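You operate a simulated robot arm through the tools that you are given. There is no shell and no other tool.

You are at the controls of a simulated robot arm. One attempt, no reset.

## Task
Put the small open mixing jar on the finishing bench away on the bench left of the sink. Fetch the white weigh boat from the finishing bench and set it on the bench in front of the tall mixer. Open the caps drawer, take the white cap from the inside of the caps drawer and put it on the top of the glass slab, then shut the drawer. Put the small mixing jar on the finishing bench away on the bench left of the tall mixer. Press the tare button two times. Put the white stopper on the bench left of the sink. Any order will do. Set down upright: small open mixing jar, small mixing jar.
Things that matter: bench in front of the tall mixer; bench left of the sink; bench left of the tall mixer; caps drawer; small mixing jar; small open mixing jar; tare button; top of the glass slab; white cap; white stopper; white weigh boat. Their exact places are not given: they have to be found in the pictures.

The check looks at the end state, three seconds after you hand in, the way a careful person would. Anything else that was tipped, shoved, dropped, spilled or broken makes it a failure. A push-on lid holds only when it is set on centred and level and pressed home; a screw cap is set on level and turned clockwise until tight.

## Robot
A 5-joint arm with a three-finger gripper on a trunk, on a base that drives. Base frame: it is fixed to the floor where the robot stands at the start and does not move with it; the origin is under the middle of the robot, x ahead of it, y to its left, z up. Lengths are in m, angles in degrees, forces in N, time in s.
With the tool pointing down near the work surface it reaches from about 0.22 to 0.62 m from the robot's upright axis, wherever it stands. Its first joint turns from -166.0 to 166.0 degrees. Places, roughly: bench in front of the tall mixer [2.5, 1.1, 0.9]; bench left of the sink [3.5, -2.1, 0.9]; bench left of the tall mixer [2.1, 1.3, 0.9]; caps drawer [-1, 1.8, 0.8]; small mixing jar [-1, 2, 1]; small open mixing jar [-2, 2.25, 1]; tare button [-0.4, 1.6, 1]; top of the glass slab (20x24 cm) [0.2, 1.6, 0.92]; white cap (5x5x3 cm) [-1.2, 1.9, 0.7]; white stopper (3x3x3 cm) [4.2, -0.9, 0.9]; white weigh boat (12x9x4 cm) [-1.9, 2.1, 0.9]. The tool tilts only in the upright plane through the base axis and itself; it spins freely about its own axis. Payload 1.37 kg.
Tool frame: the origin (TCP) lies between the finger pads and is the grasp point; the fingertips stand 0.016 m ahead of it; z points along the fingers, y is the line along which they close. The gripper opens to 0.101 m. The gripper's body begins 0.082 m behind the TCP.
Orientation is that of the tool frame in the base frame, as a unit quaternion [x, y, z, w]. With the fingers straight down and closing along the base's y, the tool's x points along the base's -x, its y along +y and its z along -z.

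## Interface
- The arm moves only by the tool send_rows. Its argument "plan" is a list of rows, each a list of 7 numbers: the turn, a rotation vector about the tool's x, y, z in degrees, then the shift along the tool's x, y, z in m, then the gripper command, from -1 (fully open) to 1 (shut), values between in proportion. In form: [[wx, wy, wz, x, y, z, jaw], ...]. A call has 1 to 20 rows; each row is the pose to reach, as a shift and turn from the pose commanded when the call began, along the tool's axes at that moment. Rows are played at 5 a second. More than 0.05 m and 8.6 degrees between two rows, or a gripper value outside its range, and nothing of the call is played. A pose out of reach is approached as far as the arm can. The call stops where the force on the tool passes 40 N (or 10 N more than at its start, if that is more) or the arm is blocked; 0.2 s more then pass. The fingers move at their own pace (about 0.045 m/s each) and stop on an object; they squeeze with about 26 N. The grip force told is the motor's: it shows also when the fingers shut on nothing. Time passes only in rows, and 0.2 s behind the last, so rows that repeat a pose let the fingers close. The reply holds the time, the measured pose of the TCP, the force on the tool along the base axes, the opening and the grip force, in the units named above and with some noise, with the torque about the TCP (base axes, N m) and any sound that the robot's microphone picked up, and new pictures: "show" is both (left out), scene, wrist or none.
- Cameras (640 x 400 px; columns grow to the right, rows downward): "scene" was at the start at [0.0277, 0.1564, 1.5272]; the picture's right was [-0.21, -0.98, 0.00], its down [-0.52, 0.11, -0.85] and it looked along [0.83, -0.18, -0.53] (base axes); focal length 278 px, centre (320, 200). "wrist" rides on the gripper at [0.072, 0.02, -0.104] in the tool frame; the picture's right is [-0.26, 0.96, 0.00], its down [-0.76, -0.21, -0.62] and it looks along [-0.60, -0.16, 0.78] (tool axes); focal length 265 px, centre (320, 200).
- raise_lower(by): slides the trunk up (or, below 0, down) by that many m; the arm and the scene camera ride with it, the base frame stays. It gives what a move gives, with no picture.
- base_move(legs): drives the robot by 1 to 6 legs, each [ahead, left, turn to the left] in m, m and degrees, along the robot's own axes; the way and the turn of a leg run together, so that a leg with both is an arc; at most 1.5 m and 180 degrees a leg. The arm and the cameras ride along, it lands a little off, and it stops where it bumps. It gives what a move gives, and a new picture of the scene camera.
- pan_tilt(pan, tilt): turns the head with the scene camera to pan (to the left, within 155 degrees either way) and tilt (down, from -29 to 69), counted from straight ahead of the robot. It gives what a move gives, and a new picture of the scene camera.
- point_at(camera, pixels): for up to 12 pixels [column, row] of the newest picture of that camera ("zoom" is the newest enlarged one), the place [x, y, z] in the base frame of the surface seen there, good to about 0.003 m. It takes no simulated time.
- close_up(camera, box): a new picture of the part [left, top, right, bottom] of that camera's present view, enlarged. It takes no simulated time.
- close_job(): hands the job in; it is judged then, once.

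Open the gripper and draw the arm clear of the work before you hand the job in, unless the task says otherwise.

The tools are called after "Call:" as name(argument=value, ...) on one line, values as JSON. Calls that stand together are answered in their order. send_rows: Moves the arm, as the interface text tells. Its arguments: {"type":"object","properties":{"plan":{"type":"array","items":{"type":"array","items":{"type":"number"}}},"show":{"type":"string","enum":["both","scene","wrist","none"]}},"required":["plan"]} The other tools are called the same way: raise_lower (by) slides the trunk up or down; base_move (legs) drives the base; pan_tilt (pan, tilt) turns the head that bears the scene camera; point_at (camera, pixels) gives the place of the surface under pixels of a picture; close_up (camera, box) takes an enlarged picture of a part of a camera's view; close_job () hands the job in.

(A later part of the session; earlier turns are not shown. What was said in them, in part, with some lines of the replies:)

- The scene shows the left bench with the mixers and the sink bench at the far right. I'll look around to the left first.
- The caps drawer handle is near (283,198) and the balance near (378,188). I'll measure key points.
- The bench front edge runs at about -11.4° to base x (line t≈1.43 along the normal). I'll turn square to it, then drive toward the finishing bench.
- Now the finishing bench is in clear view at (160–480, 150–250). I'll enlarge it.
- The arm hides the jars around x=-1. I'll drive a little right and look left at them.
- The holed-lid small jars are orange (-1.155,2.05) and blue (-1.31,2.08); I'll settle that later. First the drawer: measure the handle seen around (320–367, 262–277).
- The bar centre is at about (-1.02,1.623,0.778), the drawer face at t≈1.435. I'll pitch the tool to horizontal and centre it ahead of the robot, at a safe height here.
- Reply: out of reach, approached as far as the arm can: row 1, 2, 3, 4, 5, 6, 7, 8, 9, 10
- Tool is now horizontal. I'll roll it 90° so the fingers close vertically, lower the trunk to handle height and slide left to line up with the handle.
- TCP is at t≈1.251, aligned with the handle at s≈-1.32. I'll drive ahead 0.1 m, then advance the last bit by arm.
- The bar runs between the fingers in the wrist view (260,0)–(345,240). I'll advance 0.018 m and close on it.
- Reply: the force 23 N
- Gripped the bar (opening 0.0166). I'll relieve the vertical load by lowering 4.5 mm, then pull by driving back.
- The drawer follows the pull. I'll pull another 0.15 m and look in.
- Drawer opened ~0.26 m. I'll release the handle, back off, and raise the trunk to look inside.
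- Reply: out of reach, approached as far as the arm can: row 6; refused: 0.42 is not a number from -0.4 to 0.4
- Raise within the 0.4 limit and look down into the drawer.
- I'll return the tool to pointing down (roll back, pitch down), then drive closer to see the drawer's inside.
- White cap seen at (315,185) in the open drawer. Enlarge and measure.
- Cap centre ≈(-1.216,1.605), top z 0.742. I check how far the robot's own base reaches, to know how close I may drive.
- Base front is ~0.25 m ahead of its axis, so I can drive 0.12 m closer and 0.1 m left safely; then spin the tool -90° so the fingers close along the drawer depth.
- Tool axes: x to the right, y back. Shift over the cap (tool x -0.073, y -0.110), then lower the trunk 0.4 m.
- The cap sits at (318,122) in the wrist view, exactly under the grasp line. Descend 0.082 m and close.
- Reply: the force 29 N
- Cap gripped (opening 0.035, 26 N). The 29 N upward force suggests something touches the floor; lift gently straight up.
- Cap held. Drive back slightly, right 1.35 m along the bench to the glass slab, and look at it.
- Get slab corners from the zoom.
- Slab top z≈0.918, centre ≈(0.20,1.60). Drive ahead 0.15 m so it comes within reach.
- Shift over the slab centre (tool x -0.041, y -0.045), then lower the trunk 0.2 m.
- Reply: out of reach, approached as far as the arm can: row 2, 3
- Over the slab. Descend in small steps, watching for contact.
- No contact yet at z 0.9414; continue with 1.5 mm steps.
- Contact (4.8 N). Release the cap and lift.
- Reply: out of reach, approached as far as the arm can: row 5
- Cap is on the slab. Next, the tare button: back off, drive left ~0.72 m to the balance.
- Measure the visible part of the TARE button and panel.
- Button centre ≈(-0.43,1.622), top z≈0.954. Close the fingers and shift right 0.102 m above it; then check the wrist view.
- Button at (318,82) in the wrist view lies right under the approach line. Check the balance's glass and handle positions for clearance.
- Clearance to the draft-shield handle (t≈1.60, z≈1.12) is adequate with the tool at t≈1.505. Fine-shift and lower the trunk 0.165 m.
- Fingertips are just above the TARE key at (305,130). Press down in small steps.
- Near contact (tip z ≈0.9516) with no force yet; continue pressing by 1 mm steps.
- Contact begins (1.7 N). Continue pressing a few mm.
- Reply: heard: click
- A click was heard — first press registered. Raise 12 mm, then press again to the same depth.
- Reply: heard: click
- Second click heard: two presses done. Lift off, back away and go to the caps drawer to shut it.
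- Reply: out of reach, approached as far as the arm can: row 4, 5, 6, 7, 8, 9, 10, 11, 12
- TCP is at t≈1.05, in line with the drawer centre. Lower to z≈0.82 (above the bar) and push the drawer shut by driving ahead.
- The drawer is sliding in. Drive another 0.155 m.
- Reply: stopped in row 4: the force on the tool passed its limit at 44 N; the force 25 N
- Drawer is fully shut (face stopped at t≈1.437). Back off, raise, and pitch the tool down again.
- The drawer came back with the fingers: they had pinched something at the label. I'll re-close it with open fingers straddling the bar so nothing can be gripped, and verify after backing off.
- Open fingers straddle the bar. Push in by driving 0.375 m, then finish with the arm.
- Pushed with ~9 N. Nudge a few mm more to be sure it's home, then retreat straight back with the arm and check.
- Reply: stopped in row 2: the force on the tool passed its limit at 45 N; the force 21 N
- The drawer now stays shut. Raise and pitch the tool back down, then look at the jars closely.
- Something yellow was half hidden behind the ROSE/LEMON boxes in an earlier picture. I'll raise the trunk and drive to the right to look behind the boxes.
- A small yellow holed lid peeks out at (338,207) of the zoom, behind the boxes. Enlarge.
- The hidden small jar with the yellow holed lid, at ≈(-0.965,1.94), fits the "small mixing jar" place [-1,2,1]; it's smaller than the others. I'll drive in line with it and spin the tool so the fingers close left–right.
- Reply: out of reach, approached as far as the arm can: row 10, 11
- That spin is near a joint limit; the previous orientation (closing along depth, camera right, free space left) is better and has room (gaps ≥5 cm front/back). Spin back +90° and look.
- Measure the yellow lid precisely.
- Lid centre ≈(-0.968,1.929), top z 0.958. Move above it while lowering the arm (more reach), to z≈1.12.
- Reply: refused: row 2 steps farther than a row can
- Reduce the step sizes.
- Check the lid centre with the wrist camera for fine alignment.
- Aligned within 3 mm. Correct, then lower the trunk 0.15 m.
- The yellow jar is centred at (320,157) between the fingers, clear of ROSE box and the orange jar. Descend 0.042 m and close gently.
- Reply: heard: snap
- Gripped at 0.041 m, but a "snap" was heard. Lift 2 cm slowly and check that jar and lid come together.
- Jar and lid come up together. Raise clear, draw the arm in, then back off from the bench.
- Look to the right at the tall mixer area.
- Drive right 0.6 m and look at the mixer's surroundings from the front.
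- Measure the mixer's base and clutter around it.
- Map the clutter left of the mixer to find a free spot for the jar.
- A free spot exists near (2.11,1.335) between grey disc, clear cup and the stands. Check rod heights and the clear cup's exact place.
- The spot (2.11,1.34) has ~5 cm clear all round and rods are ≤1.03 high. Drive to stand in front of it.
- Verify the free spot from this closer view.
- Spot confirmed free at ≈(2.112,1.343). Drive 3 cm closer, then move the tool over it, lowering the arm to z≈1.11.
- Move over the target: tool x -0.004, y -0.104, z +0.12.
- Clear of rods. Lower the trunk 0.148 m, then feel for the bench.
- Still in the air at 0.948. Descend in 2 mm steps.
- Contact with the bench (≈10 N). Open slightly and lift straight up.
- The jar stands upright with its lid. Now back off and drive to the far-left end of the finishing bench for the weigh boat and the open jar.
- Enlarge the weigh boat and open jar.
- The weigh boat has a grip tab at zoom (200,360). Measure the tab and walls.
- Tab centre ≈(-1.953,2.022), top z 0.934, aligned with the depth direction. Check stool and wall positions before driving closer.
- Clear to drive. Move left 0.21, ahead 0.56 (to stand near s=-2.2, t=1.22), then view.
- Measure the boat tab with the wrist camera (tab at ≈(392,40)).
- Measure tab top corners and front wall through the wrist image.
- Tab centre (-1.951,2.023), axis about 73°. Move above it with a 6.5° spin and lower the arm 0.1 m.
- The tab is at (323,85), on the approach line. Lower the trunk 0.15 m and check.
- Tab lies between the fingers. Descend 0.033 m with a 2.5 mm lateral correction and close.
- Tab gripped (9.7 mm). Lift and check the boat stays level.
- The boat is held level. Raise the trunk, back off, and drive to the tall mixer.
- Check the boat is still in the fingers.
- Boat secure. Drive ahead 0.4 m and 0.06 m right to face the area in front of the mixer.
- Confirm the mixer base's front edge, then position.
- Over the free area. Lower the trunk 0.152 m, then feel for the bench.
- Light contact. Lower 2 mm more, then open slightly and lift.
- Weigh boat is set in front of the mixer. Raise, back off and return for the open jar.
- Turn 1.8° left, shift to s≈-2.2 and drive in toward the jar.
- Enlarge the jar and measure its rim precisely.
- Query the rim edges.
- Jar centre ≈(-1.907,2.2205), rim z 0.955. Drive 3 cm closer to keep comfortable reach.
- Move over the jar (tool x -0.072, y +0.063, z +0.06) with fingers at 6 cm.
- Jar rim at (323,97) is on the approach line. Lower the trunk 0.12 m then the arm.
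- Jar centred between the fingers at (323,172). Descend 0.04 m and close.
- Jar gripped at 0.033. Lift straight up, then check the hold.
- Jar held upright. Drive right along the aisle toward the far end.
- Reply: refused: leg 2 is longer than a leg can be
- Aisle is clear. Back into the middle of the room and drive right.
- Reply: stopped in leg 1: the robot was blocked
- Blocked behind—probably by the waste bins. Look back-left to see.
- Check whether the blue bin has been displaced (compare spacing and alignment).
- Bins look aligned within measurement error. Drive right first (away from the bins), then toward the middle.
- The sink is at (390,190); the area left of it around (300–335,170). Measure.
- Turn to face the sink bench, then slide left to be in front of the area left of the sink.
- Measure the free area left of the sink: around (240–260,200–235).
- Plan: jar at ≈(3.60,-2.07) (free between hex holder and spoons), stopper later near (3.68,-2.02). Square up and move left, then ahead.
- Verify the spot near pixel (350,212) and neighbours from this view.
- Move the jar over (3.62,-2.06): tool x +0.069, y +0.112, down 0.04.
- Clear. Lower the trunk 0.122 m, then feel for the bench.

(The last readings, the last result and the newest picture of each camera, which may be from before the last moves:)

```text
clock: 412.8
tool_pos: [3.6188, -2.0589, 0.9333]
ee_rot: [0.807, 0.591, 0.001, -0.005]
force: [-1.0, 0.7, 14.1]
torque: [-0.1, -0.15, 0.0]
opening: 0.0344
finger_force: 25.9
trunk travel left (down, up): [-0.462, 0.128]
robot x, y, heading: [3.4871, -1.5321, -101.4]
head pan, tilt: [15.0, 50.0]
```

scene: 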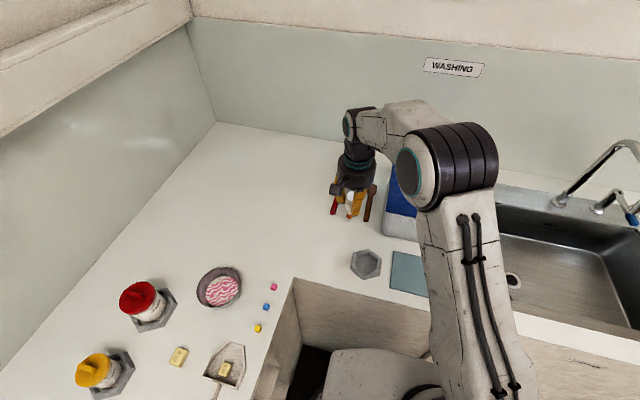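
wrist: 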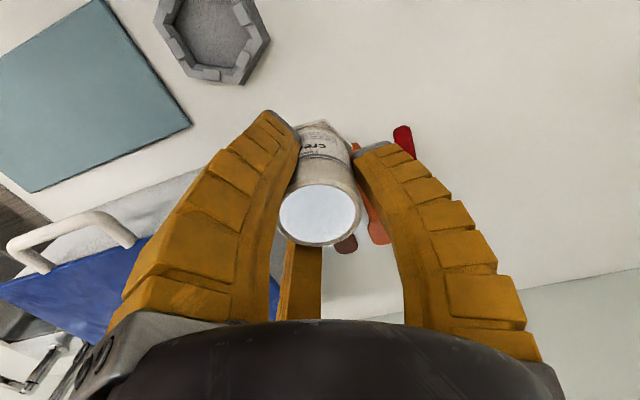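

Firm contact (14 N). Release and lift straight up.

Call:
send_rows(plan=[[0, 0, 0, 0, 0, -0.001, 0.3], [0, 0, 0, 0, 0, -0.001, 0.0], [0, 0, 0, 0, 0, -0.001, -0.15], [0, 0, 0, 0, 0, -0.001, -0.15], [0, 0, 0, 0, 0, -0.02, -0.15], [0, 0, 0, 0, 0, -0.05, -0.15]])

Call:
raise_lower(by=0.12)

Call:
send_rows(plan=[[0, 0, 0, 0.03, -0.02, 0, -0.15], [0, 0, 0, 0.06, -0.04, 0, -0.15], [0, 0, 0, 0.09, -0.06, 0, -0.15]])

Call:
close_up(camera="scene", box=[280, 160, 440, 260])

```text
clock: 414.1
tool_pos: [3.6188, -2.06, 0.9828]
ee_rot: [0.806, 0.591, 0.002, -0.006]
force: [0.6, 0.6, 0.5]
torque: [0.0, -0.01, 0.02]
opening: 0.0616
finger_force: 2.9
trunk travel left (down, up): [-0.462, 0.128]
robot x, y, heading: [3.4895, -1.5285, -101.3]
head pan, tilt: [15.0, 50.0]
```

scene: 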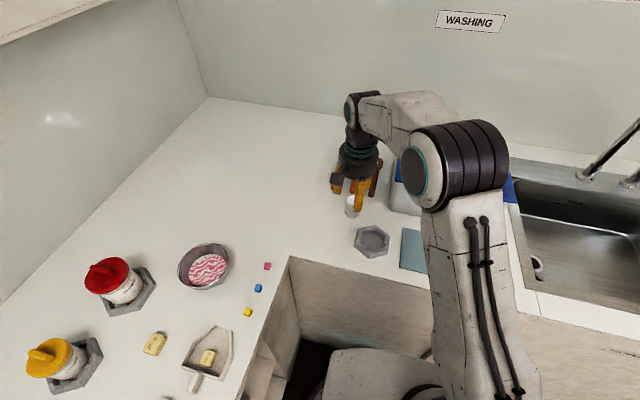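
wrist: 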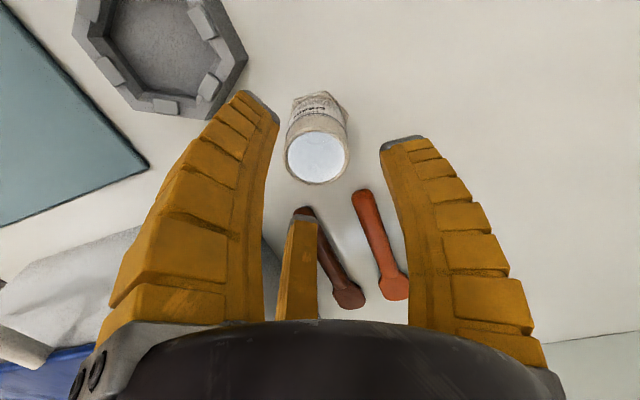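

```text
clock: 415.6
tool_pos: [3.619, -2.0605, 1.1021]
ee_rot: [0.807, 0.591, 0.002, -0.006]
force: [0.4, -0.1, -1.0]
torque: [-0.02, -0.01, 0.01]
opening: 0.0616
finger_force: 3.0
trunk travel left (down, up): [-0.582, 0.008]
robot x, y, heading: [3.489, -1.5331, -101.7]
head pan, tilt: [15.0, 50.0]
```

```text
clock: 416.4
tool_pos: [3.5901, -1.9555, 1.1036]
ee_rot: [0.807, 0.591, 0.002, -0.006]
force: [-0.4, -0.3, -0.4]
torque: [-0.02, -0.01, 0.0]
opening: 0.0617
finger_force: 2.7
trunk travel left (down, up): [-0.582, 0.008]
robot x, y, heading: [3.4826, -1.5371, -101.5]
head pan, tilt: [15.0, 50.0]
```

scene: 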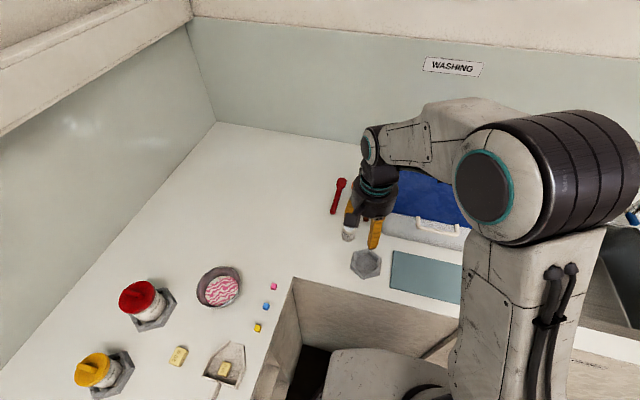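
wrist: 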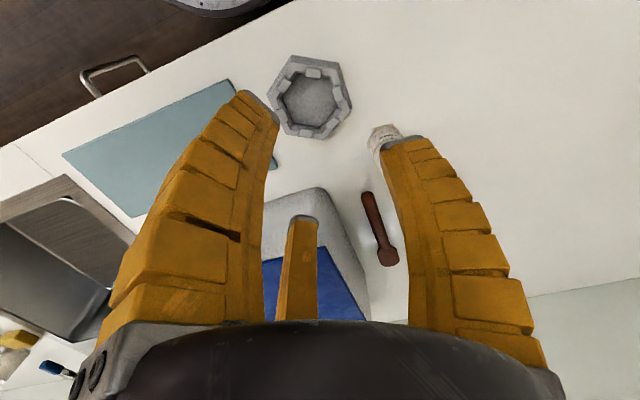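

```text
4.00 times, centred on (360, 210) of scene
```

zoom: 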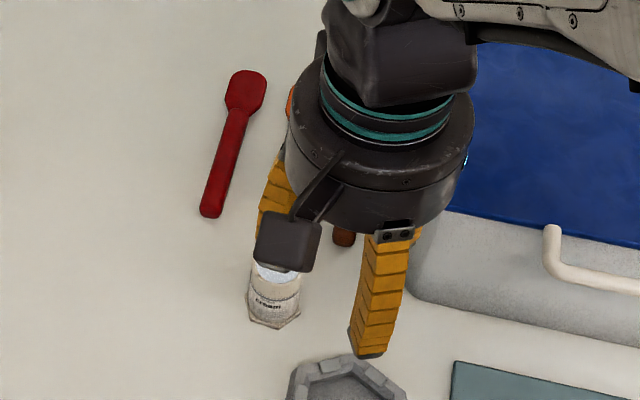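

Jar is upright, left of the sink. Now find the white stopper on the far bench around (4.2,-0.9).

Call:
pan_tilt(pan=130, tilt=38)

Call:
close_up(camera="scene", box=[160, 80, 480, 280])

```text
clock: 418.4
tool_pos: [3.5899, -1.9563, 1.103]
ee_rot: [0.807, 0.591, 0.003, -0.005]
force: [-0.5, 0.1, 1.0]
torque: [0.01, 0.01, -0.03]
opening: 0.0618
finger_force: 2.5
trunk travel left (down, up): [-0.582, 0.008]
robot x, y, heading: [3.4855, -1.5329, -101.5]
head pan, tilt: [130.0, 38.0]
```

scene: 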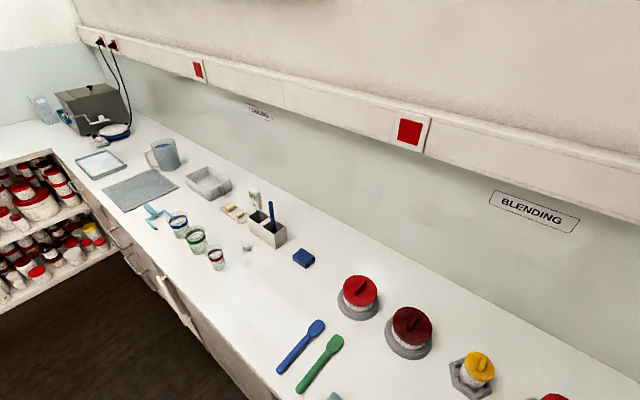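

```text
2.00 times, centred on (320, 180) of scene
```

zoom: 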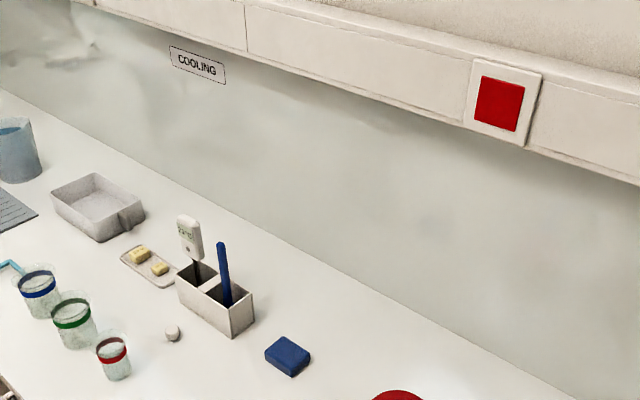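

A small white stopper is visible at (246,247). Enlarge and measure.

Call:
close_up(camera="scene", box=[196, 215, 292, 275])

Call:
point_at(camera="zoom", pixels=[[333, 210], [325, 205], [333, 225], [318, 222], [346, 222], [140, 240], [370, 180], [500, 130], [470, 290]])

```text
6.67 times, centred on (244, 245) of scene
```

zoom: 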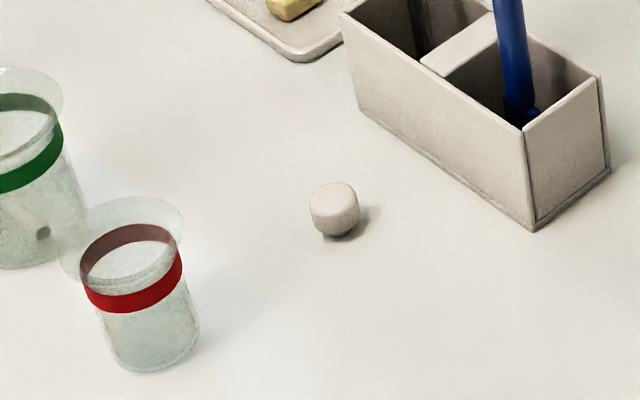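

```text
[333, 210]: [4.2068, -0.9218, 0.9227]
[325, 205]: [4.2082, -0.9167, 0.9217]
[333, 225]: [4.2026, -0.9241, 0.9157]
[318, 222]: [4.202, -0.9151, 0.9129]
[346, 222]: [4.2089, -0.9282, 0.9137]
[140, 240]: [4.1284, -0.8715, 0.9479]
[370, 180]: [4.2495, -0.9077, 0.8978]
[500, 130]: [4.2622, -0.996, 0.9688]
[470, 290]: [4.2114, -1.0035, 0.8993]
```

Stopper centre ≈(4.208,-0.919), top z≈0.924. Measure the bench front and handle there, then drive round to face it.

Call:
point_at(camera="scene", pixels=[[170, 300], [190, 322], [200, 300], [218, 370], [150, 262]])

Call:
base_move(legs=[[-0.4, -0.3, 0], [0, 0, 90], [0, 0.35, 0]])

Call:
pan_tilt(pan=0, tilt=40)

```text
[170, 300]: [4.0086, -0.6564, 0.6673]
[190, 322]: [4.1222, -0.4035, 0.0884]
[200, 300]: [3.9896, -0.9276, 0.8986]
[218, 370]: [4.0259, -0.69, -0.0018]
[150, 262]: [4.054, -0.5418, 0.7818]
```

```text
clock: 427.0
tool_pos: [3.7658, -0.6396, 1.1021]
ee_rot: [0.156, 0.988, -0.003, -0.006]
force: [-1.1, 0.1, 0.5]
torque: [0.01, 0.01, -0.02]
opening: 0.0617
finger_force: 2.2
trunk travel left (down, up): [-0.582, 0.008]
robot x, y, heading: [3.3413, -0.7366, -12.1]
head pan, tilt: [130.0, 38.0]
```

scene: 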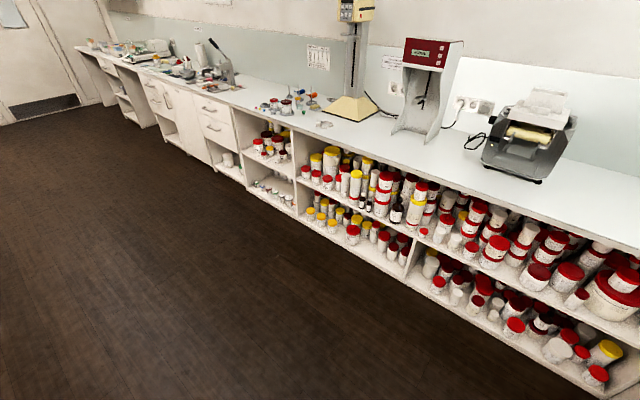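

```text
clock: 429.1
tool_pos: [3.7662, -0.6397, 1.1041]
ee_rot: [0.155, 0.988, -0.003, -0.006]
force: [-0.1, -0.4, -0.2]
torque: [0.04, -0.01, -0.02]
opening: 0.0616
finger_force: 2.8
trunk travel left (down, up): [-0.582, 0.008]
robot x, y, heading: [3.3408, -0.7393, -11.9]
head pan, tilt: [0.0, 40.0]
```

scene: 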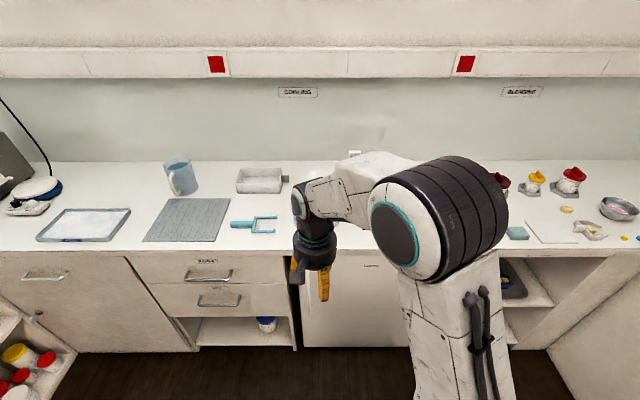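

Robot is in line with the stopper. Drive ahead 0.33 m and look down.

Call:
base_move(legs=[[0.33, 0, 0.4]])

Call:
pan_tilt(pan=-5, tilt=58)

```text
clock: 431.3
tool_pos: [4.0909, -0.7026, 1.1028]
ee_rot: [0.152, 0.988, -0.003, -0.005]
force: [-0.5, -0.2, 0.5]
torque: [0.01, 0.0, 0.02]
opening: 0.0617
finger_force: 2.1
trunk travel left (down, up): [-0.582, 0.008]
robot x, y, heading: [3.6669, -0.8067, -11.3]
head pan, tilt: [0.0, 40.0]
```

scene: 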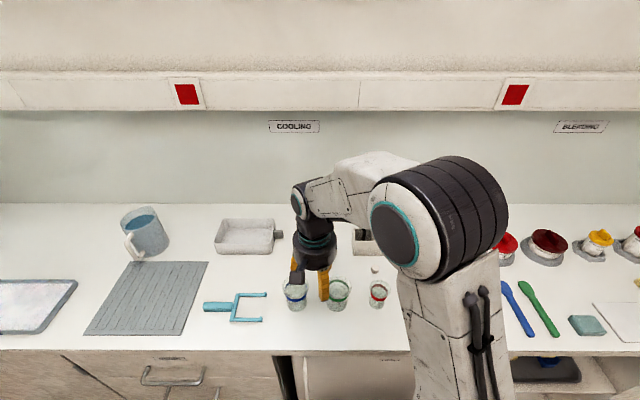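

```text
clock: 432.1
tool_pos: [4.0893, -0.7019, 1.1051]
ee_rot: [0.152, 0.988, -0.002, -0.006]
force: [-0.7, 0.4, -0.1]
torque: [-0.04, 0.02, -0.02]
opening: 0.0618
finger_force: 2.8
trunk travel left (down, up): [-0.582, 0.008]
robot x, y, heading: [3.665, -0.8088, -11.2]
head pan, tilt: [-5.0, 58.0]
```

scene: 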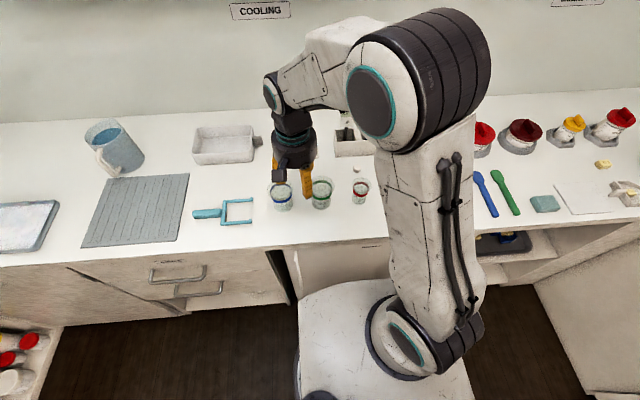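

Stopper visible at (357,168). Enlarge and measure it.

Call:
close_up(camera="scene", box=[317, 145, 397, 195])

Call:
point_at(camera="zoom", pixels=[[320, 175], [302, 178], [338, 178], [320, 165], [320, 190], [320, 200], [345, 270], [370, 150]])

```text
8.00 times, centred on (357, 170) of scene
```

zoom: 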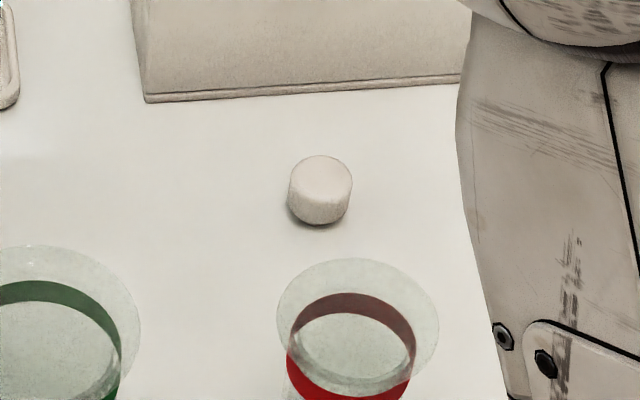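

```text
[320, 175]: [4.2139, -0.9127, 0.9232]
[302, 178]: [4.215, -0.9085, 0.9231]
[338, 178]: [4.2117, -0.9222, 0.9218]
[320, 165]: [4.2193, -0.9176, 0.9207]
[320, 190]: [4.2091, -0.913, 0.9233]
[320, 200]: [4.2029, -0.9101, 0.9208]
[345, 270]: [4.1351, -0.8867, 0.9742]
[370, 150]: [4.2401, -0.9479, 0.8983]
```

Check heights of the pen/thermometer in the holder next to the stopper.

Call:
close_up(camera="scene", box=[310, 95, 406, 155])

Call:
send_rows(plan=[[0, 0, 0, -0.03, -0.03, 0, 0], [0, 0, 0, -0.06, -0.06, 0, 0], [0, 0, 0, -0.09, -0.09, 0, 0], [0, 0, 0, -0.1, -0.12, 0, 0]], show="wrist")

```text
6.67 times, centred on (358, 125) of scene
```

zoom: 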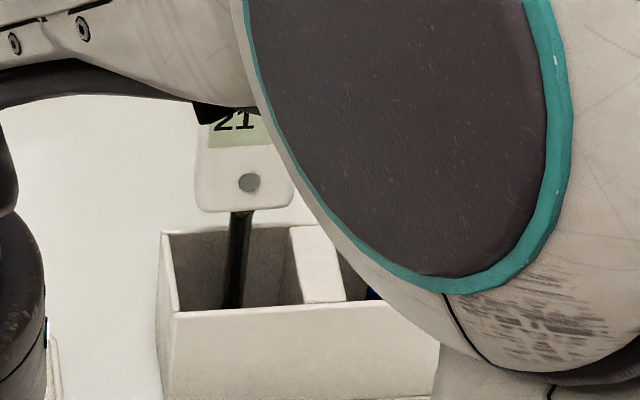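

```text
clock: 433.1
tool_pos: [4.1493, -0.8464, 1.1021]
ee_rot: [0.151, 0.988, 0.0, -0.007]
force: [-0.5, -0.8, -0.1]
torque: [-0.02, -0.05, 0.01]
opening: 0.0545
finger_force: 3.4
trunk travel left (down, up): [-0.582, 0.008]
robot x, y, heading: [3.6712, -0.8054, -11.4]
head pan, tilt: [-5.0, 58.0]
```

wrist: 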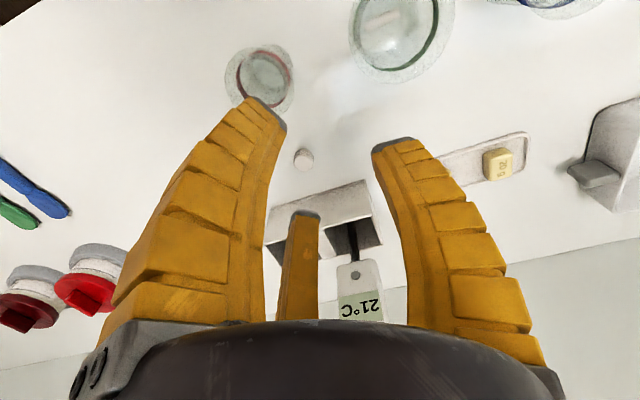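

Measure stopper, thermometer and pen in the wrist view.

Call:
point_at(camera="wrist", pixels=[[303, 159], [303, 154], [304, 166], [360, 300], [350, 268], [366, 265], [375, 312], [335, 190], [368, 185], [275, 215], [265, 75], [372, 225]])

```text
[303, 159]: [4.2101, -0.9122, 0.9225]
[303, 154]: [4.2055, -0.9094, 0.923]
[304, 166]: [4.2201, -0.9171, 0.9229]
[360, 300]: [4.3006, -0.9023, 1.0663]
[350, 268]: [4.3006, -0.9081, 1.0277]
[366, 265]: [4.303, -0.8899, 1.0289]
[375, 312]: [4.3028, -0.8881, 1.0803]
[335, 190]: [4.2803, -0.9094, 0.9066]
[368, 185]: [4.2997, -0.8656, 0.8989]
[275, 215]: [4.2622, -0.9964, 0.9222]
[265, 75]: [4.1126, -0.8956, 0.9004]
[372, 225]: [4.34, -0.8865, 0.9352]
```

Stopper centre ≈(4.212,-0.9135); thermometer is 9 cm beyond. Move above the stopper, slightly lower.

Call:
send_rows(plan=[[0, 0, 0, -0.027, -0.015, 0.01, 0.1], [0, 0, 0, -0.054, -0.03, 0.02, 0.1], [0, 0, 0, -0.0798, -0.0453, 0.035, 0.1], [0, 0, 0, -0.0798, -0.0453, 0.035, 0.1]], show="wrist")

```text
clock: 434.1
tool_pos: [4.2113, -0.9143, 1.0681]
ee_rot: [0.151, 0.989, 0.0, -0.005]
force: [0.1, -0.1, -0.3]
torque: [0.0, 0.01, 0.0]
opening: 0.0495
finger_force: 3.3
trunk travel left (down, up): [-0.582, 0.008]
robot x, y, heading: [3.6661, -0.8087, -11.3]
head pan, tilt: [-5.0, 58.0]
```

wrist: 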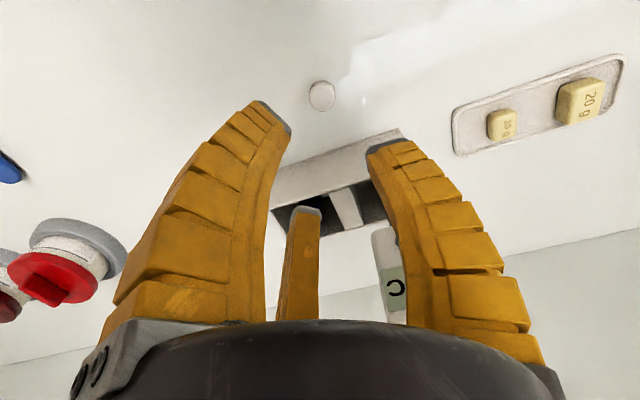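

Stopper at (321,96), on the approach line. Lower the trunk 0.12 m, check, then descend.

Call:
raise_lower(by=-0.12)

Call:
send_rows(plan=[[0, 0, 0, 0, 0, 0.006, 0.1]])

```text
clock: 435.6
tool_pos: [4.2115, -0.9138, 0.9473]
ee_rot: [0.152, 0.988, 0.0, -0.005]
force: [0.0, 0.4, -0.7]
torque: [0.0, 0.02, 0.0]
opening: 0.0494
finger_force: 3.5
trunk travel left (down, up): [-0.462, 0.128]
robot x, y, heading: [3.6663, -0.8057, -11.3]
head pan, tilt: [-5.0, 58.0]
```

```text
clock: 436.0
tool_pos: [4.2119, -0.9141, 0.941]
ee_rot: [0.151, 0.988, 0.0, -0.005]
force: [-0.2, 0.0, 0.0]
torque: [0.01, 0.0, 0.03]
opening: 0.0493
finger_force: 3.3
trunk travel left (down, up): [-0.462, 0.128]
robot x, y, heading: [3.6665, -0.8076, -11.4]
head pan, tilt: [-5.0, 58.0]
```

scene: 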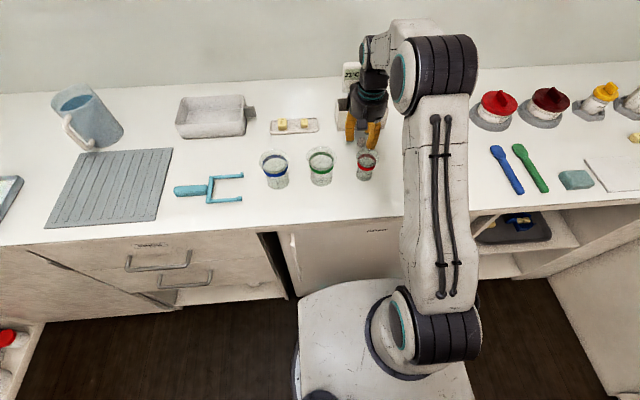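
wrist: 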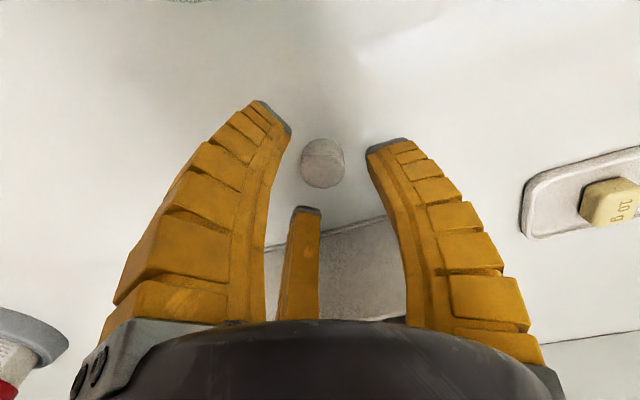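

Stopper centred at (322,165). Descend 0.022 m and close.

Call:
send_rows(plan=[[0, 0, 0, 0, 0, 0.01, 0.1], [0, 0, 0, 0, 0, 0.018, 0.1], [0, 0, 0, 0, 0, 0.022, 0.1], [0, 0, 0, 0, 0, 0.022, 0.5], [0, 0, 0, 0, 0, 0.022, 1], [0, 0, 0, 0, 0, 0.022, 1], [0, 0, 0, 0, 0, 0.022, 1]], show="wrist")

```text
clock: 437.6
tool_pos: [4.2112, -0.9143, 0.9196]
ee_rot: [0.153, 0.988, 0.0, -0.006]
force: [-0.2, -0.1, 3.0]
torque: [-0.04, -0.01, -0.02]
opening: 0.016
finger_force: 25.8
trunk travel left (down, up): [-0.462, 0.128]
robot x, y, heading: [3.668, -0.807, -11.3]
head pan, tilt: [-5.0, 58.0]
```

wrist: 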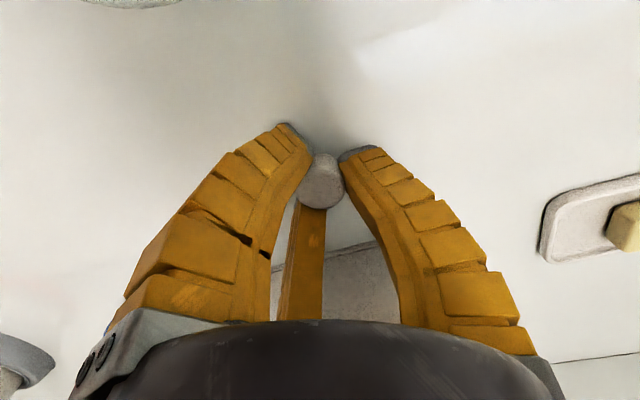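

Stopper gripped (0.016). Lift and check.

Call:
send_rows(plan=[[0, 0, 0, 0, 0, -0.01, 1], [0, 0, 0, 0, 0, -0.03, 1], [0, 0, 0, 0, 0, -0.06, 1]], show="wrist")

Call:
raise_lower(by=0.125)

Call:
base_move(legs=[[-0.35, 0, 0]])

```text
clock: 438.4
tool_pos: [4.2119, -0.9139, 0.9807]
ee_rot: [0.152, 0.988, 0.0, -0.006]
force: [-0.1, -0.1, 0.1]
torque: [0.05, -0.02, -0.03]
opening: 0.015
finger_force: 26.1
trunk travel left (down, up): [-0.462, 0.128]
robot x, y, heading: [3.665, -0.8049, -11.4]
head pan, tilt: [-5.0, 58.0]
```

wrist: 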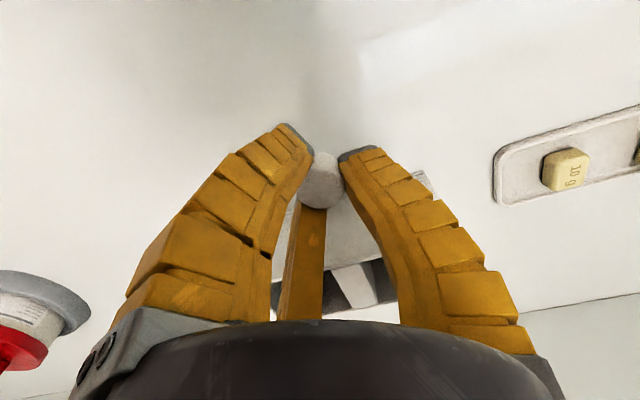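

```text
clock: 439.9
tool_pos: [4.2128, -0.9133, 1.1045]
ee_rot: [0.152, 0.988, 0.0, -0.006]
force: [0.7, -0.2, 0.0]
torque: [-0.02, -0.03, 0.0]
opening: 0.0147
finger_force: 26.3
trunk travel left (down, up): [-0.587, 0.003]
robot x, y, heading: [3.6661, -0.8078, -11.1]
head pan, tilt: [-5.0, 58.0]
```

```text
clock: 442.2
tool_pos: [3.8699, -0.8468, 1.1056]
ee_rot: [0.153, 0.988, 0.0, -0.005]
force: [0.6, -0.8, 0.7]
torque: [-0.02, -0.03, 0.02]
opening: 0.0146
finger_force: 25.7
trunk travel left (down, up): [-0.587, 0.003]
robot x, y, heading: [3.3248, -0.7396, -11.3]
head pan, tilt: [-5.0, 58.0]
```

scene: 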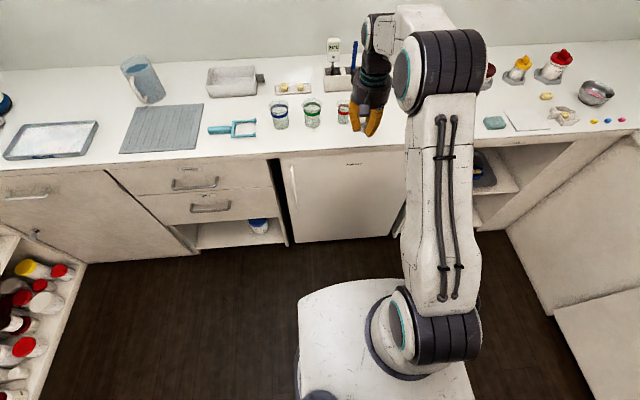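

Stopper held. Return to the bench left of the sink: right, turn -90°, left, ahead.

Call:
base_move(legs=[[0, -0.37, 0], [0, 0, -90], [0, 0.28, 0], [0.3, 0, 0]])

Call:
pan_tilt(pan=15, tilt=52)

```text
clock: 451.6
tool_pos: [3.3464, -1.997, 1.1048]
ee_rot: [0.809, 0.588, 0.005, -0.004]
force: [-0.1, -1.3, -0.7]
torque: [0.04, -0.01, 0.03]
opening: 0.015
finger_force: 26.3
trunk travel left (down, up): [-0.587, 0.003]
robot x, y, heading: [3.4657, -1.4535, -102.0]
head pan, tilt: [-5.0, 58.0]
```

scene: 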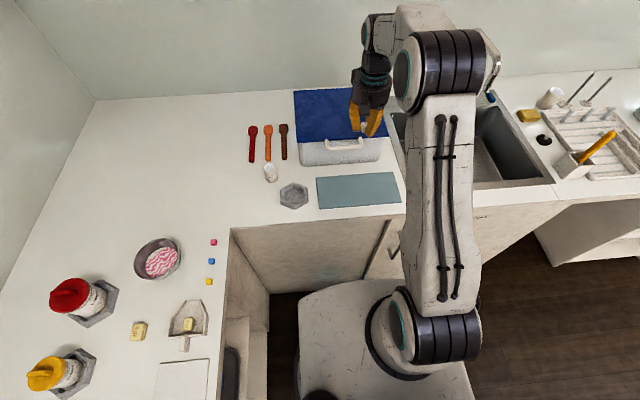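

```text
clock: 452.5
tool_pos: [3.3474, -1.9981, 1.1051]
ee_rot: [0.809, 0.588, 0.004, -0.004]
force: [0.2, 0.4, 0.2]
torque: [0.0, 0.02, 0.0]
opening: 0.0148
finger_force: 25.9
trunk travel left (down, up): [-0.587, 0.003]
robot x, y, heading: [3.4617, -1.4551, -102.0]
head pan, tilt: [15.0, 52.0]
```

scene: 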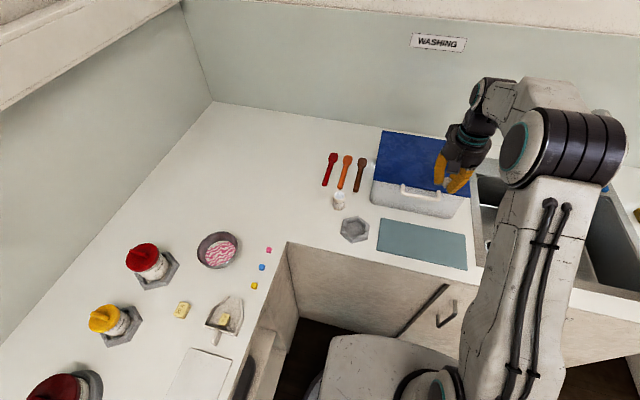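

Jar still stands. I'll put the stopper at ≈(3.663,-1.998), left-front of the jar. Drive 6 cm closer first.

Call:
base_move(legs=[[0.06, 0, 0.5]])

Call:
point_at(camera="scene", pixels=[[340, 215], [320, 220], [330, 228], [345, 228]])

```text
clock: 453.4
tool_pos: [3.34, -2.0591, 1.1044]
ee_rot: [0.807, 0.591, 0.004, -0.004]
force: [-0.3, 0.2, 0.3]
torque: [0.02, -0.01, 0.03]
opening: 0.0146
finger_force: 25.9
trunk travel left (down, up): [-0.587, 0.003]
robot x, y, heading: [3.4522, -1.5133, -101.2]
head pan, tilt: [15.0, 52.0]
```

scene: 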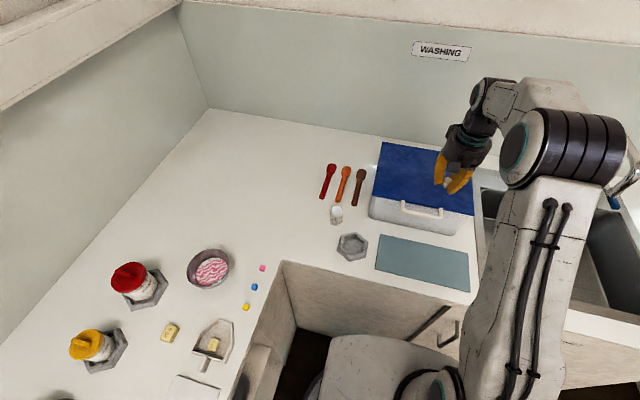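

```text
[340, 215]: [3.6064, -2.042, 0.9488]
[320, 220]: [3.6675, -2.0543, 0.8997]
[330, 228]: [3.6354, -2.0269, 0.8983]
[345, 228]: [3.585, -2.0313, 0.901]
```

Move the stopper over the spot (tool x +0.156, y +0.290) keeping height.

Call:
send_rows(plan=[[0, 0, 0, 0.02, 0.04, 0, 1], [0, 0, 0, 0.042, 0.08, 0, 1], [0, 0, 0, 0.064, 0.12, 0, 1], [0, 0, 0, 0.086, 0.16, 0, 1], [0, 0, 0, 0.108, 0.2, 0, 1], [0, 0, 0, 0.13, 0.24, 0, 1], [0, 0, 0, 0.1557, 0.28, 0, 1], [0, 0, 0, 0.1557, 0.2897, 0.02, 1], [0, 0, 0, 0.1557, 0.2897, 0.04, 1], [0, 0, 0, 0.1557, 0.2897, 0.04, 1]])

```text
clock: 455.6
tool_pos: [3.664, -1.9965, 1.0657]
ee_rot: [0.806, 0.592, 0.001, -0.005]
force: [-0.5, 0.4, -0.4]
torque: [0.02, -0.01, 0.02]
opening: 0.0147
finger_force: 25.6
trunk travel left (down, up): [-0.587, 0.003]
robot x, y, heading: [3.45, -1.513, -101.2]
head pan, tilt: [15.0, 52.0]
```

scene: 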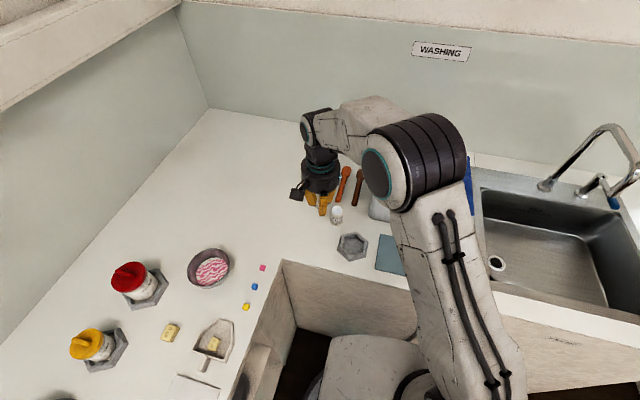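
wrist: 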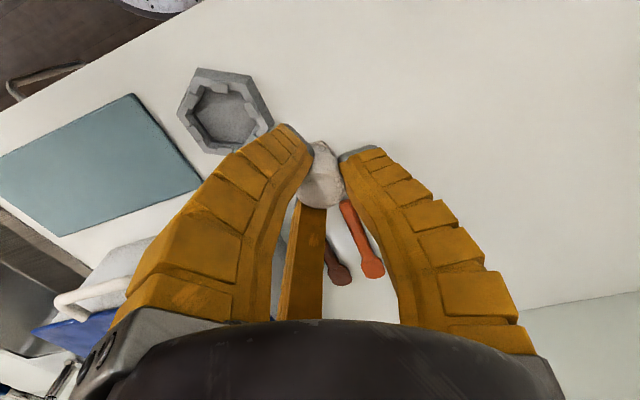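

Zoom the wrist view to check the stopper and jar clearance before lowering.

Call:
close_up(camera="wrist", box=[240, 100, 400, 200])

Call:
close_up(camera="scene", box=[270, 150, 398, 230])

```text
4.00 times, centred on (320, 150) of wrist
```

zoom: 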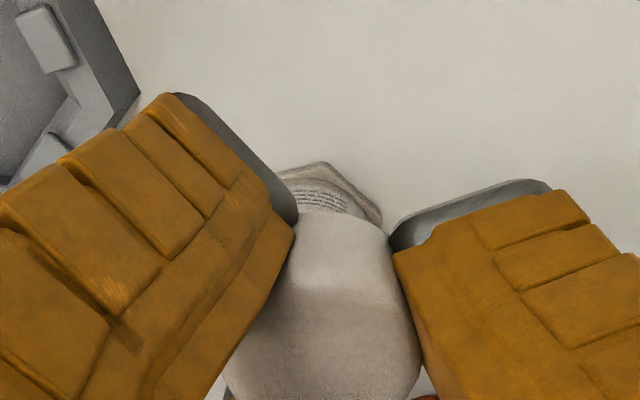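

```text
5.00 times, centred on (334, 190) of scene
```

zoom: 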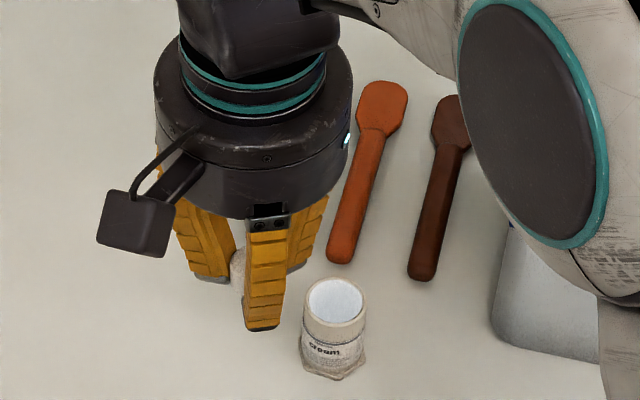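

Jar is ~7 cm away from the stopper's spot; clear. Lower the trunk 0.125 m, then feel for the bench.

Call:
raise_lower(by=-0.125)

Call:
send_rows(plan=[[0, 0, 0, 0, 0, 0.006, 1], [0, 0, 0, 0, 0, 0.012, 1], [0, 0, 0, 0, 0, 0.015, 1]], show="wrist")

```text
clock: 457.2
tool_pos: [3.6626, -1.9977, 0.9411]
ee_rot: [0.806, 0.591, 0.001, -0.006]
force: [-0.4, 0.0, 0.8]
torque: [-0.01, 0.0, 0.02]
opening: 0.0147
finger_force: 26.0
trunk travel left (down, up): [-0.462, 0.128]
robot x, y, heading: [3.4453, -1.5093, -101.2]
head pan, tilt: [15.0, 52.0]
```

```text
clock: 458.0
tool_pos: [3.6627, -1.9972, 0.927]
ee_rot: [0.806, 0.592, 0.0, -0.005]
force: [-0.2, -0.7, -0.7]
torque: [0.02, 0.01, 0.01]
opening: 0.0151
finger_force: 26.0
trunk travel left (down, up): [-0.462, 0.128]
robot x, y, heading: [3.4446, -1.5128, -101.4]
head pan, tilt: [15.0, 52.0]
```

wrist: 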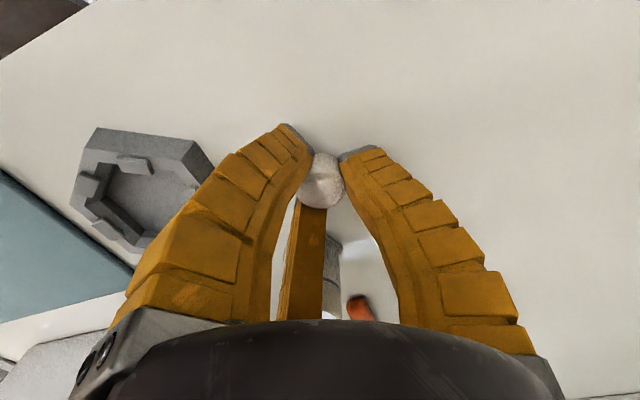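

Call:
send_rows(plan=[[0, 0, 0, 0, 0, 0.002, 1], [0, 0, 0, 0, 0, 0.004, 1], [0, 0, 0, 0, 0, 0.005, 1]], show="none")

Call:
send_rows(plan=[[0, 0, 0, 0, 0, 0.001, 1], [0, 0, 0, 0, 0, 0.002, 1]], show="none")

```text
clock: 458.8
tool_pos: [3.6614, -1.9968, 0.9218]
ee_rot: [0.806, 0.591, 0.001, -0.005]
force: [0.5, -0.2, 1.0]
torque: [-0.04, 0.02, 0.02]
opening: 0.0149
finger_force: 26.0
trunk travel left (down, up): [-0.462, 0.128]
robot x, y, heading: [3.4475, -1.5141, -101.3]
head pan, tilt: [15.0, 52.0]
```

```text
clock: 459.4
tool_pos: [3.6635, -1.9968, 0.9202]
ee_rot: [0.806, 0.592, 0.001, -0.003]
force: [0.0, 0.4, 3.5]
torque: [-0.03, -0.03, -0.01]
opening: 0.0155
finger_force: 25.9
trunk travel left (down, up): [-0.462, 0.128]
robot x, y, heading: [3.4459, -1.5124, -101.2]
head pan, tilt: [15.0, 52.0]
```

Contact (3.5 N). Open slightly and lift.

Call:
send_rows(plan=[[0, 0, 0, 0, 0, 0, 0.5], [0, 0, 0, 0, 0, 0, 0.3], [0, 0, 0, 0, 0, 0, 0.3], [0, 0, 0, 0, 0, -0.02, 0.3], [0, 0, 0, 0, 0, -0.05, 0.3]], show="wrist")

Call:
raise_lower(by=0.125)

Call:
base_move(legs=[[-0.35, 0, 0]])

Call:
close_up(camera="scene", box=[240, 100, 480, 250])

```text
clock: 460.6
tool_pos: [3.6617, -1.998, 0.969]
ee_rot: [0.806, 0.592, 0.0, -0.003]
force: [-0.3, 0.5, 0.2]
torque: [-0.01, 0.0, 0.01]
opening: 0.0401
finger_force: 3.9
trunk travel left (down, up): [-0.462, 0.128]
robot x, y, heading: [3.4491, -1.5102, -101.4]
head pan, tilt: [15.0, 52.0]
```

wrist: 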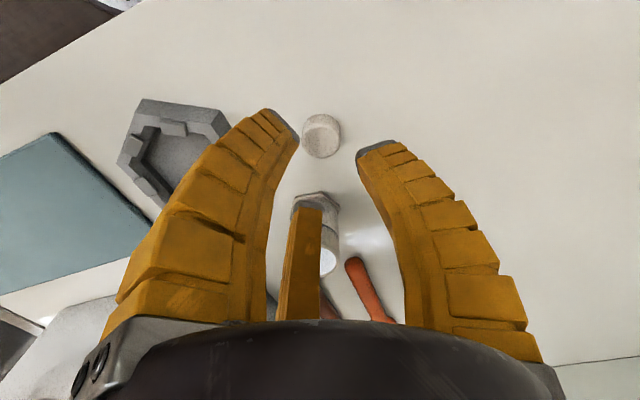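

```text
clock: 462.1
tool_pos: [3.6625, -1.9971, 1.0948]
ee_rot: [0.807, 0.591, 0.001, -0.005]
force: [0.4, 0.0, -0.6]
torque: [0.02, 0.01, -0.02]
opening: 0.04
finger_force: 3.4
trunk travel left (down, up): [-0.587, 0.003]
robot x, y, heading: [3.4508, -1.5103, -101.4]
head pan, tilt: [15.0, 52.0]
```

```text
clock: 464.4
tool_pos: [3.7297, -1.6598, 1.0939]
ee_rot: [0.807, 0.59, 0.0, -0.004]
force: [0.1, 0.7, -0.3]
torque: [-0.07, 0.02, -0.04]
opening: 0.0398
finger_force: 3.4
trunk travel left (down, up): [-0.587, 0.003]
robot x, y, heading: [3.5183, -1.1759, -101.6]
head pan, tilt: [15.0, 52.0]
```

scene: 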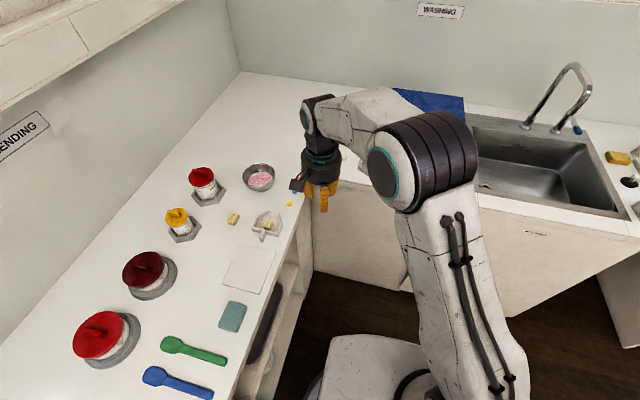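

```text
2.67 times, centred on (360, 175) of scene
```

zoom: 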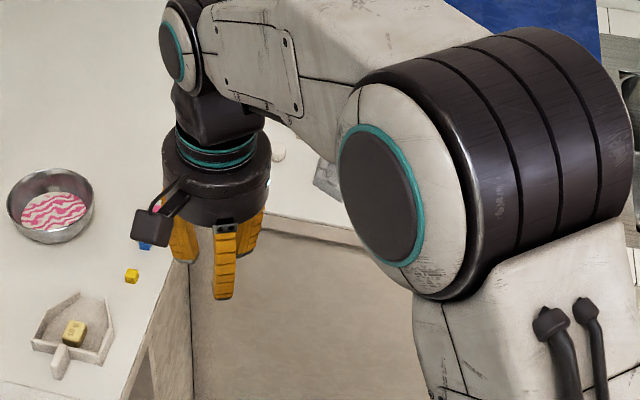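

Back off further and verify jar and stopper.

Call:
base_move(legs=[[-0.3, -0.35, 0]])

Call:
pan_tilt(pan=25, tilt=38)

Call:
close_up(camera="scene", box=[200, 120, 440, 270])

```text
clock: 467.1
tool_pos: [3.4487, -1.2992, 1.0941]
ee_rot: [0.806, 0.591, 0.0, -0.003]
force: [-1.1, -0.1, -0.2]
torque: [-0.03, -0.02, 0.0]
opening: 0.0399
finger_force: 3.0
trunk travel left (down, up): [-0.587, 0.003]
robot x, y, heading: [3.2342, -0.8137, -101.2]
head pan, tilt: [15.0, 52.0]
```

scene: 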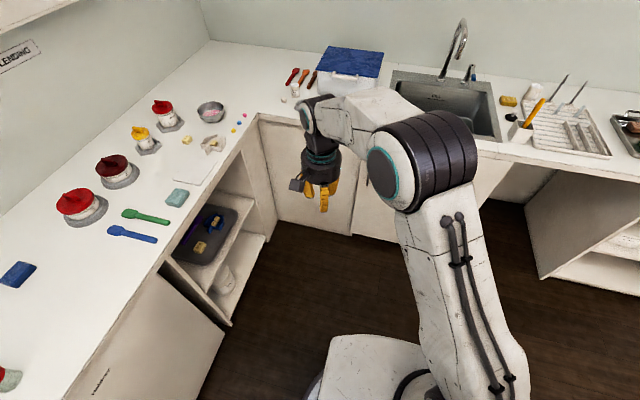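

```text
clock: 467.9
tool_pos: [3.4491, -1.2978, 1.094]
ee_rot: [0.807, 0.591, 0.001, -0.005]
force: [-0.5, 0.5, 0.4]
torque: [-0.01, -0.01, -0.01]
opening: 0.0397
finger_force: 3.2
trunk travel left (down, up): [-0.587, 0.003]
robot x, y, heading: [3.2393, -0.8159, -101.2]
head pan, tilt: [25.0, 38.0]
```

scene: 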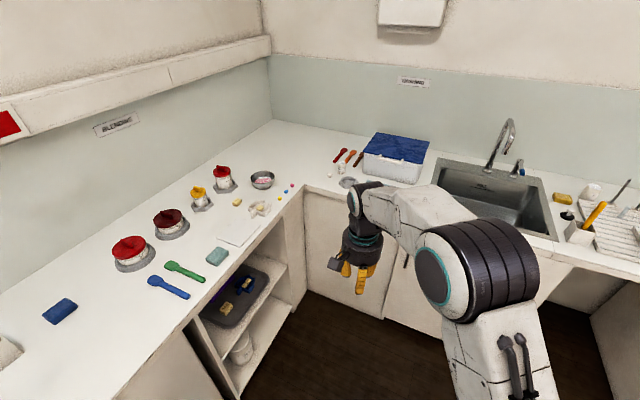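

```text
2.67 times, centred on (320, 195) of scene
```

zoom: 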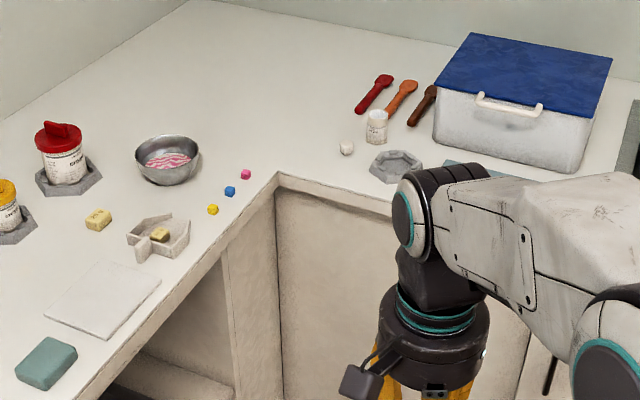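

Jar and stopper both stand left of the sink. Open the gripper fully and do a final check of the other benches with the head.

Call:
send_rows(plan=[[0, 0, 0, 0, 0, 0, -1], [0, 0, 0, 0, 0, 0, -1], [0, 0, 0, 0, 0, 0, -1]], show="none")

Call:
pan_tilt(pan=-118, tilt=12)

Call:
close_up(camera="scene", box=[260, 110, 420, 210])

Call:
close_up(camera="scene", box=[380, 110, 540, 210])

```text
clock: 468.7
tool_pos: [3.45, -1.2993, 1.0947]
ee_rot: [0.806, 0.591, 0.001, -0.005]
force: [0.2, 1.0, -0.1]
torque: [-0.01, -0.01, -0.02]
opening: 0.1006
finger_force: 0.1
trunk travel left (down, up): [-0.587, 0.003]
robot x, y, heading: [3.2349, -0.8101, -101.5]
head pan, tilt: [25.0, 38.0]
```

```text
clock: 470.9
tool_pos: [3.4504, -1.2988, 1.0946]
ee_rot: [0.807, 0.591, 0.001, -0.004]
force: [0.3, 0.5, -0.2]
torque: [0.0, 0.0, 0.02]
opening: 0.1006
finger_force: 0.1
trunk travel left (down, up): [-0.587, 0.003]
robot x, y, heading: [3.2396, -0.815, -101.1]
head pan, tilt: [-118.0, 12.0]
```

scene: 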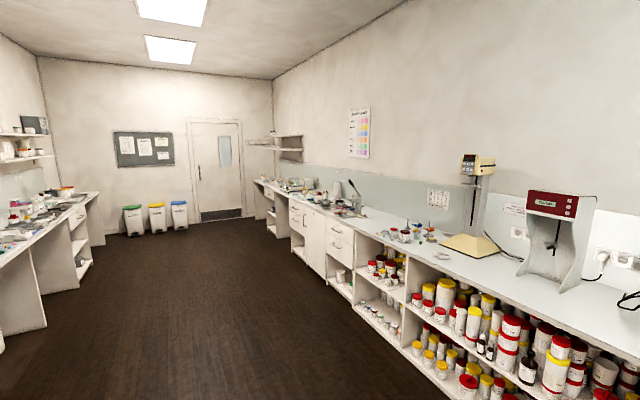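

```text
4.00 times, centred on (340, 160) of scene
```

zoom: 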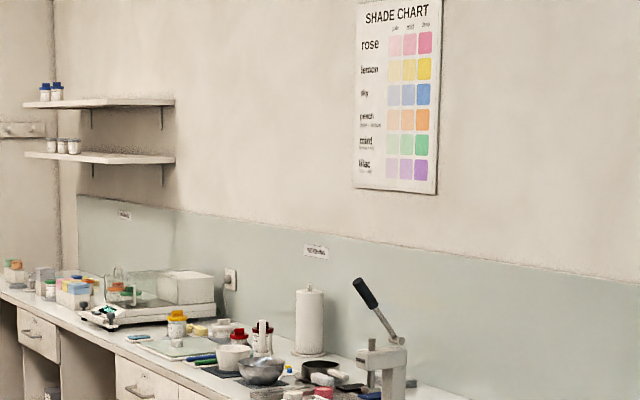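

```text
4.00 times, centred on (460, 160) of scene
```

zoom: 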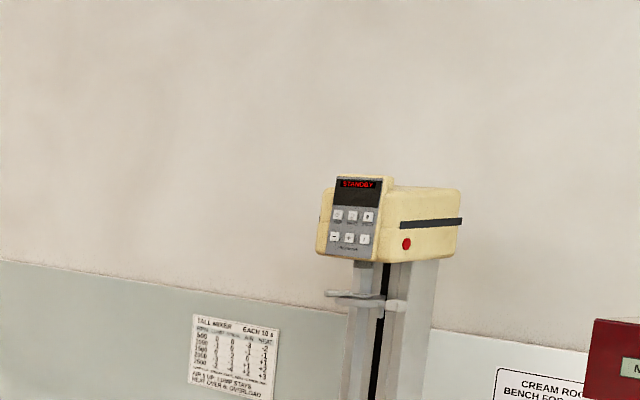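

The drawer is shut, the cap sits on the slab, the bins stand in line, and the boat is in front of the mixer. The gripper is open and clear, so I hand the job in.

Call:
close_job()

```text
The job is handed in.
```

I did every part of the task and handed the job in; the checker's verdict was not returned to me.

- **Small open mixing jar:** it stands upright on the bench left of the sink, next to the three spoons.
- **White weigh boat:** it is on the bench in front of the tall mixer.
- **White cap:** it is on the glass slab. The caps drawer came back out with the fingers after the first push, so I shut it again with the fingers open and checked it stayed shut.
- **Small mixing jar:** I took this to be the small jar with the yellow lid hidden behind the ROSE box, because it matched the given place best. It stands upright, lid on, left of the tall mixer. I heard a snap as I gripped it, but jar and lid lifted together.
- **Tare button:** pressed twice; a click was heard each time.
- **White stopper:** it is on the bench left of the sink, about 0.19 m from the centre you gave, because the storage box and other items filled the nearer space.

**Possible problem:** while backing away from the finishing bench, the robot bumped something on the floor, probably the blue waste bin. I measured the three bins afterwards. They are in line and evenly spaced, but the blue one may have moved about 1 cm, which is close to what I can measure.
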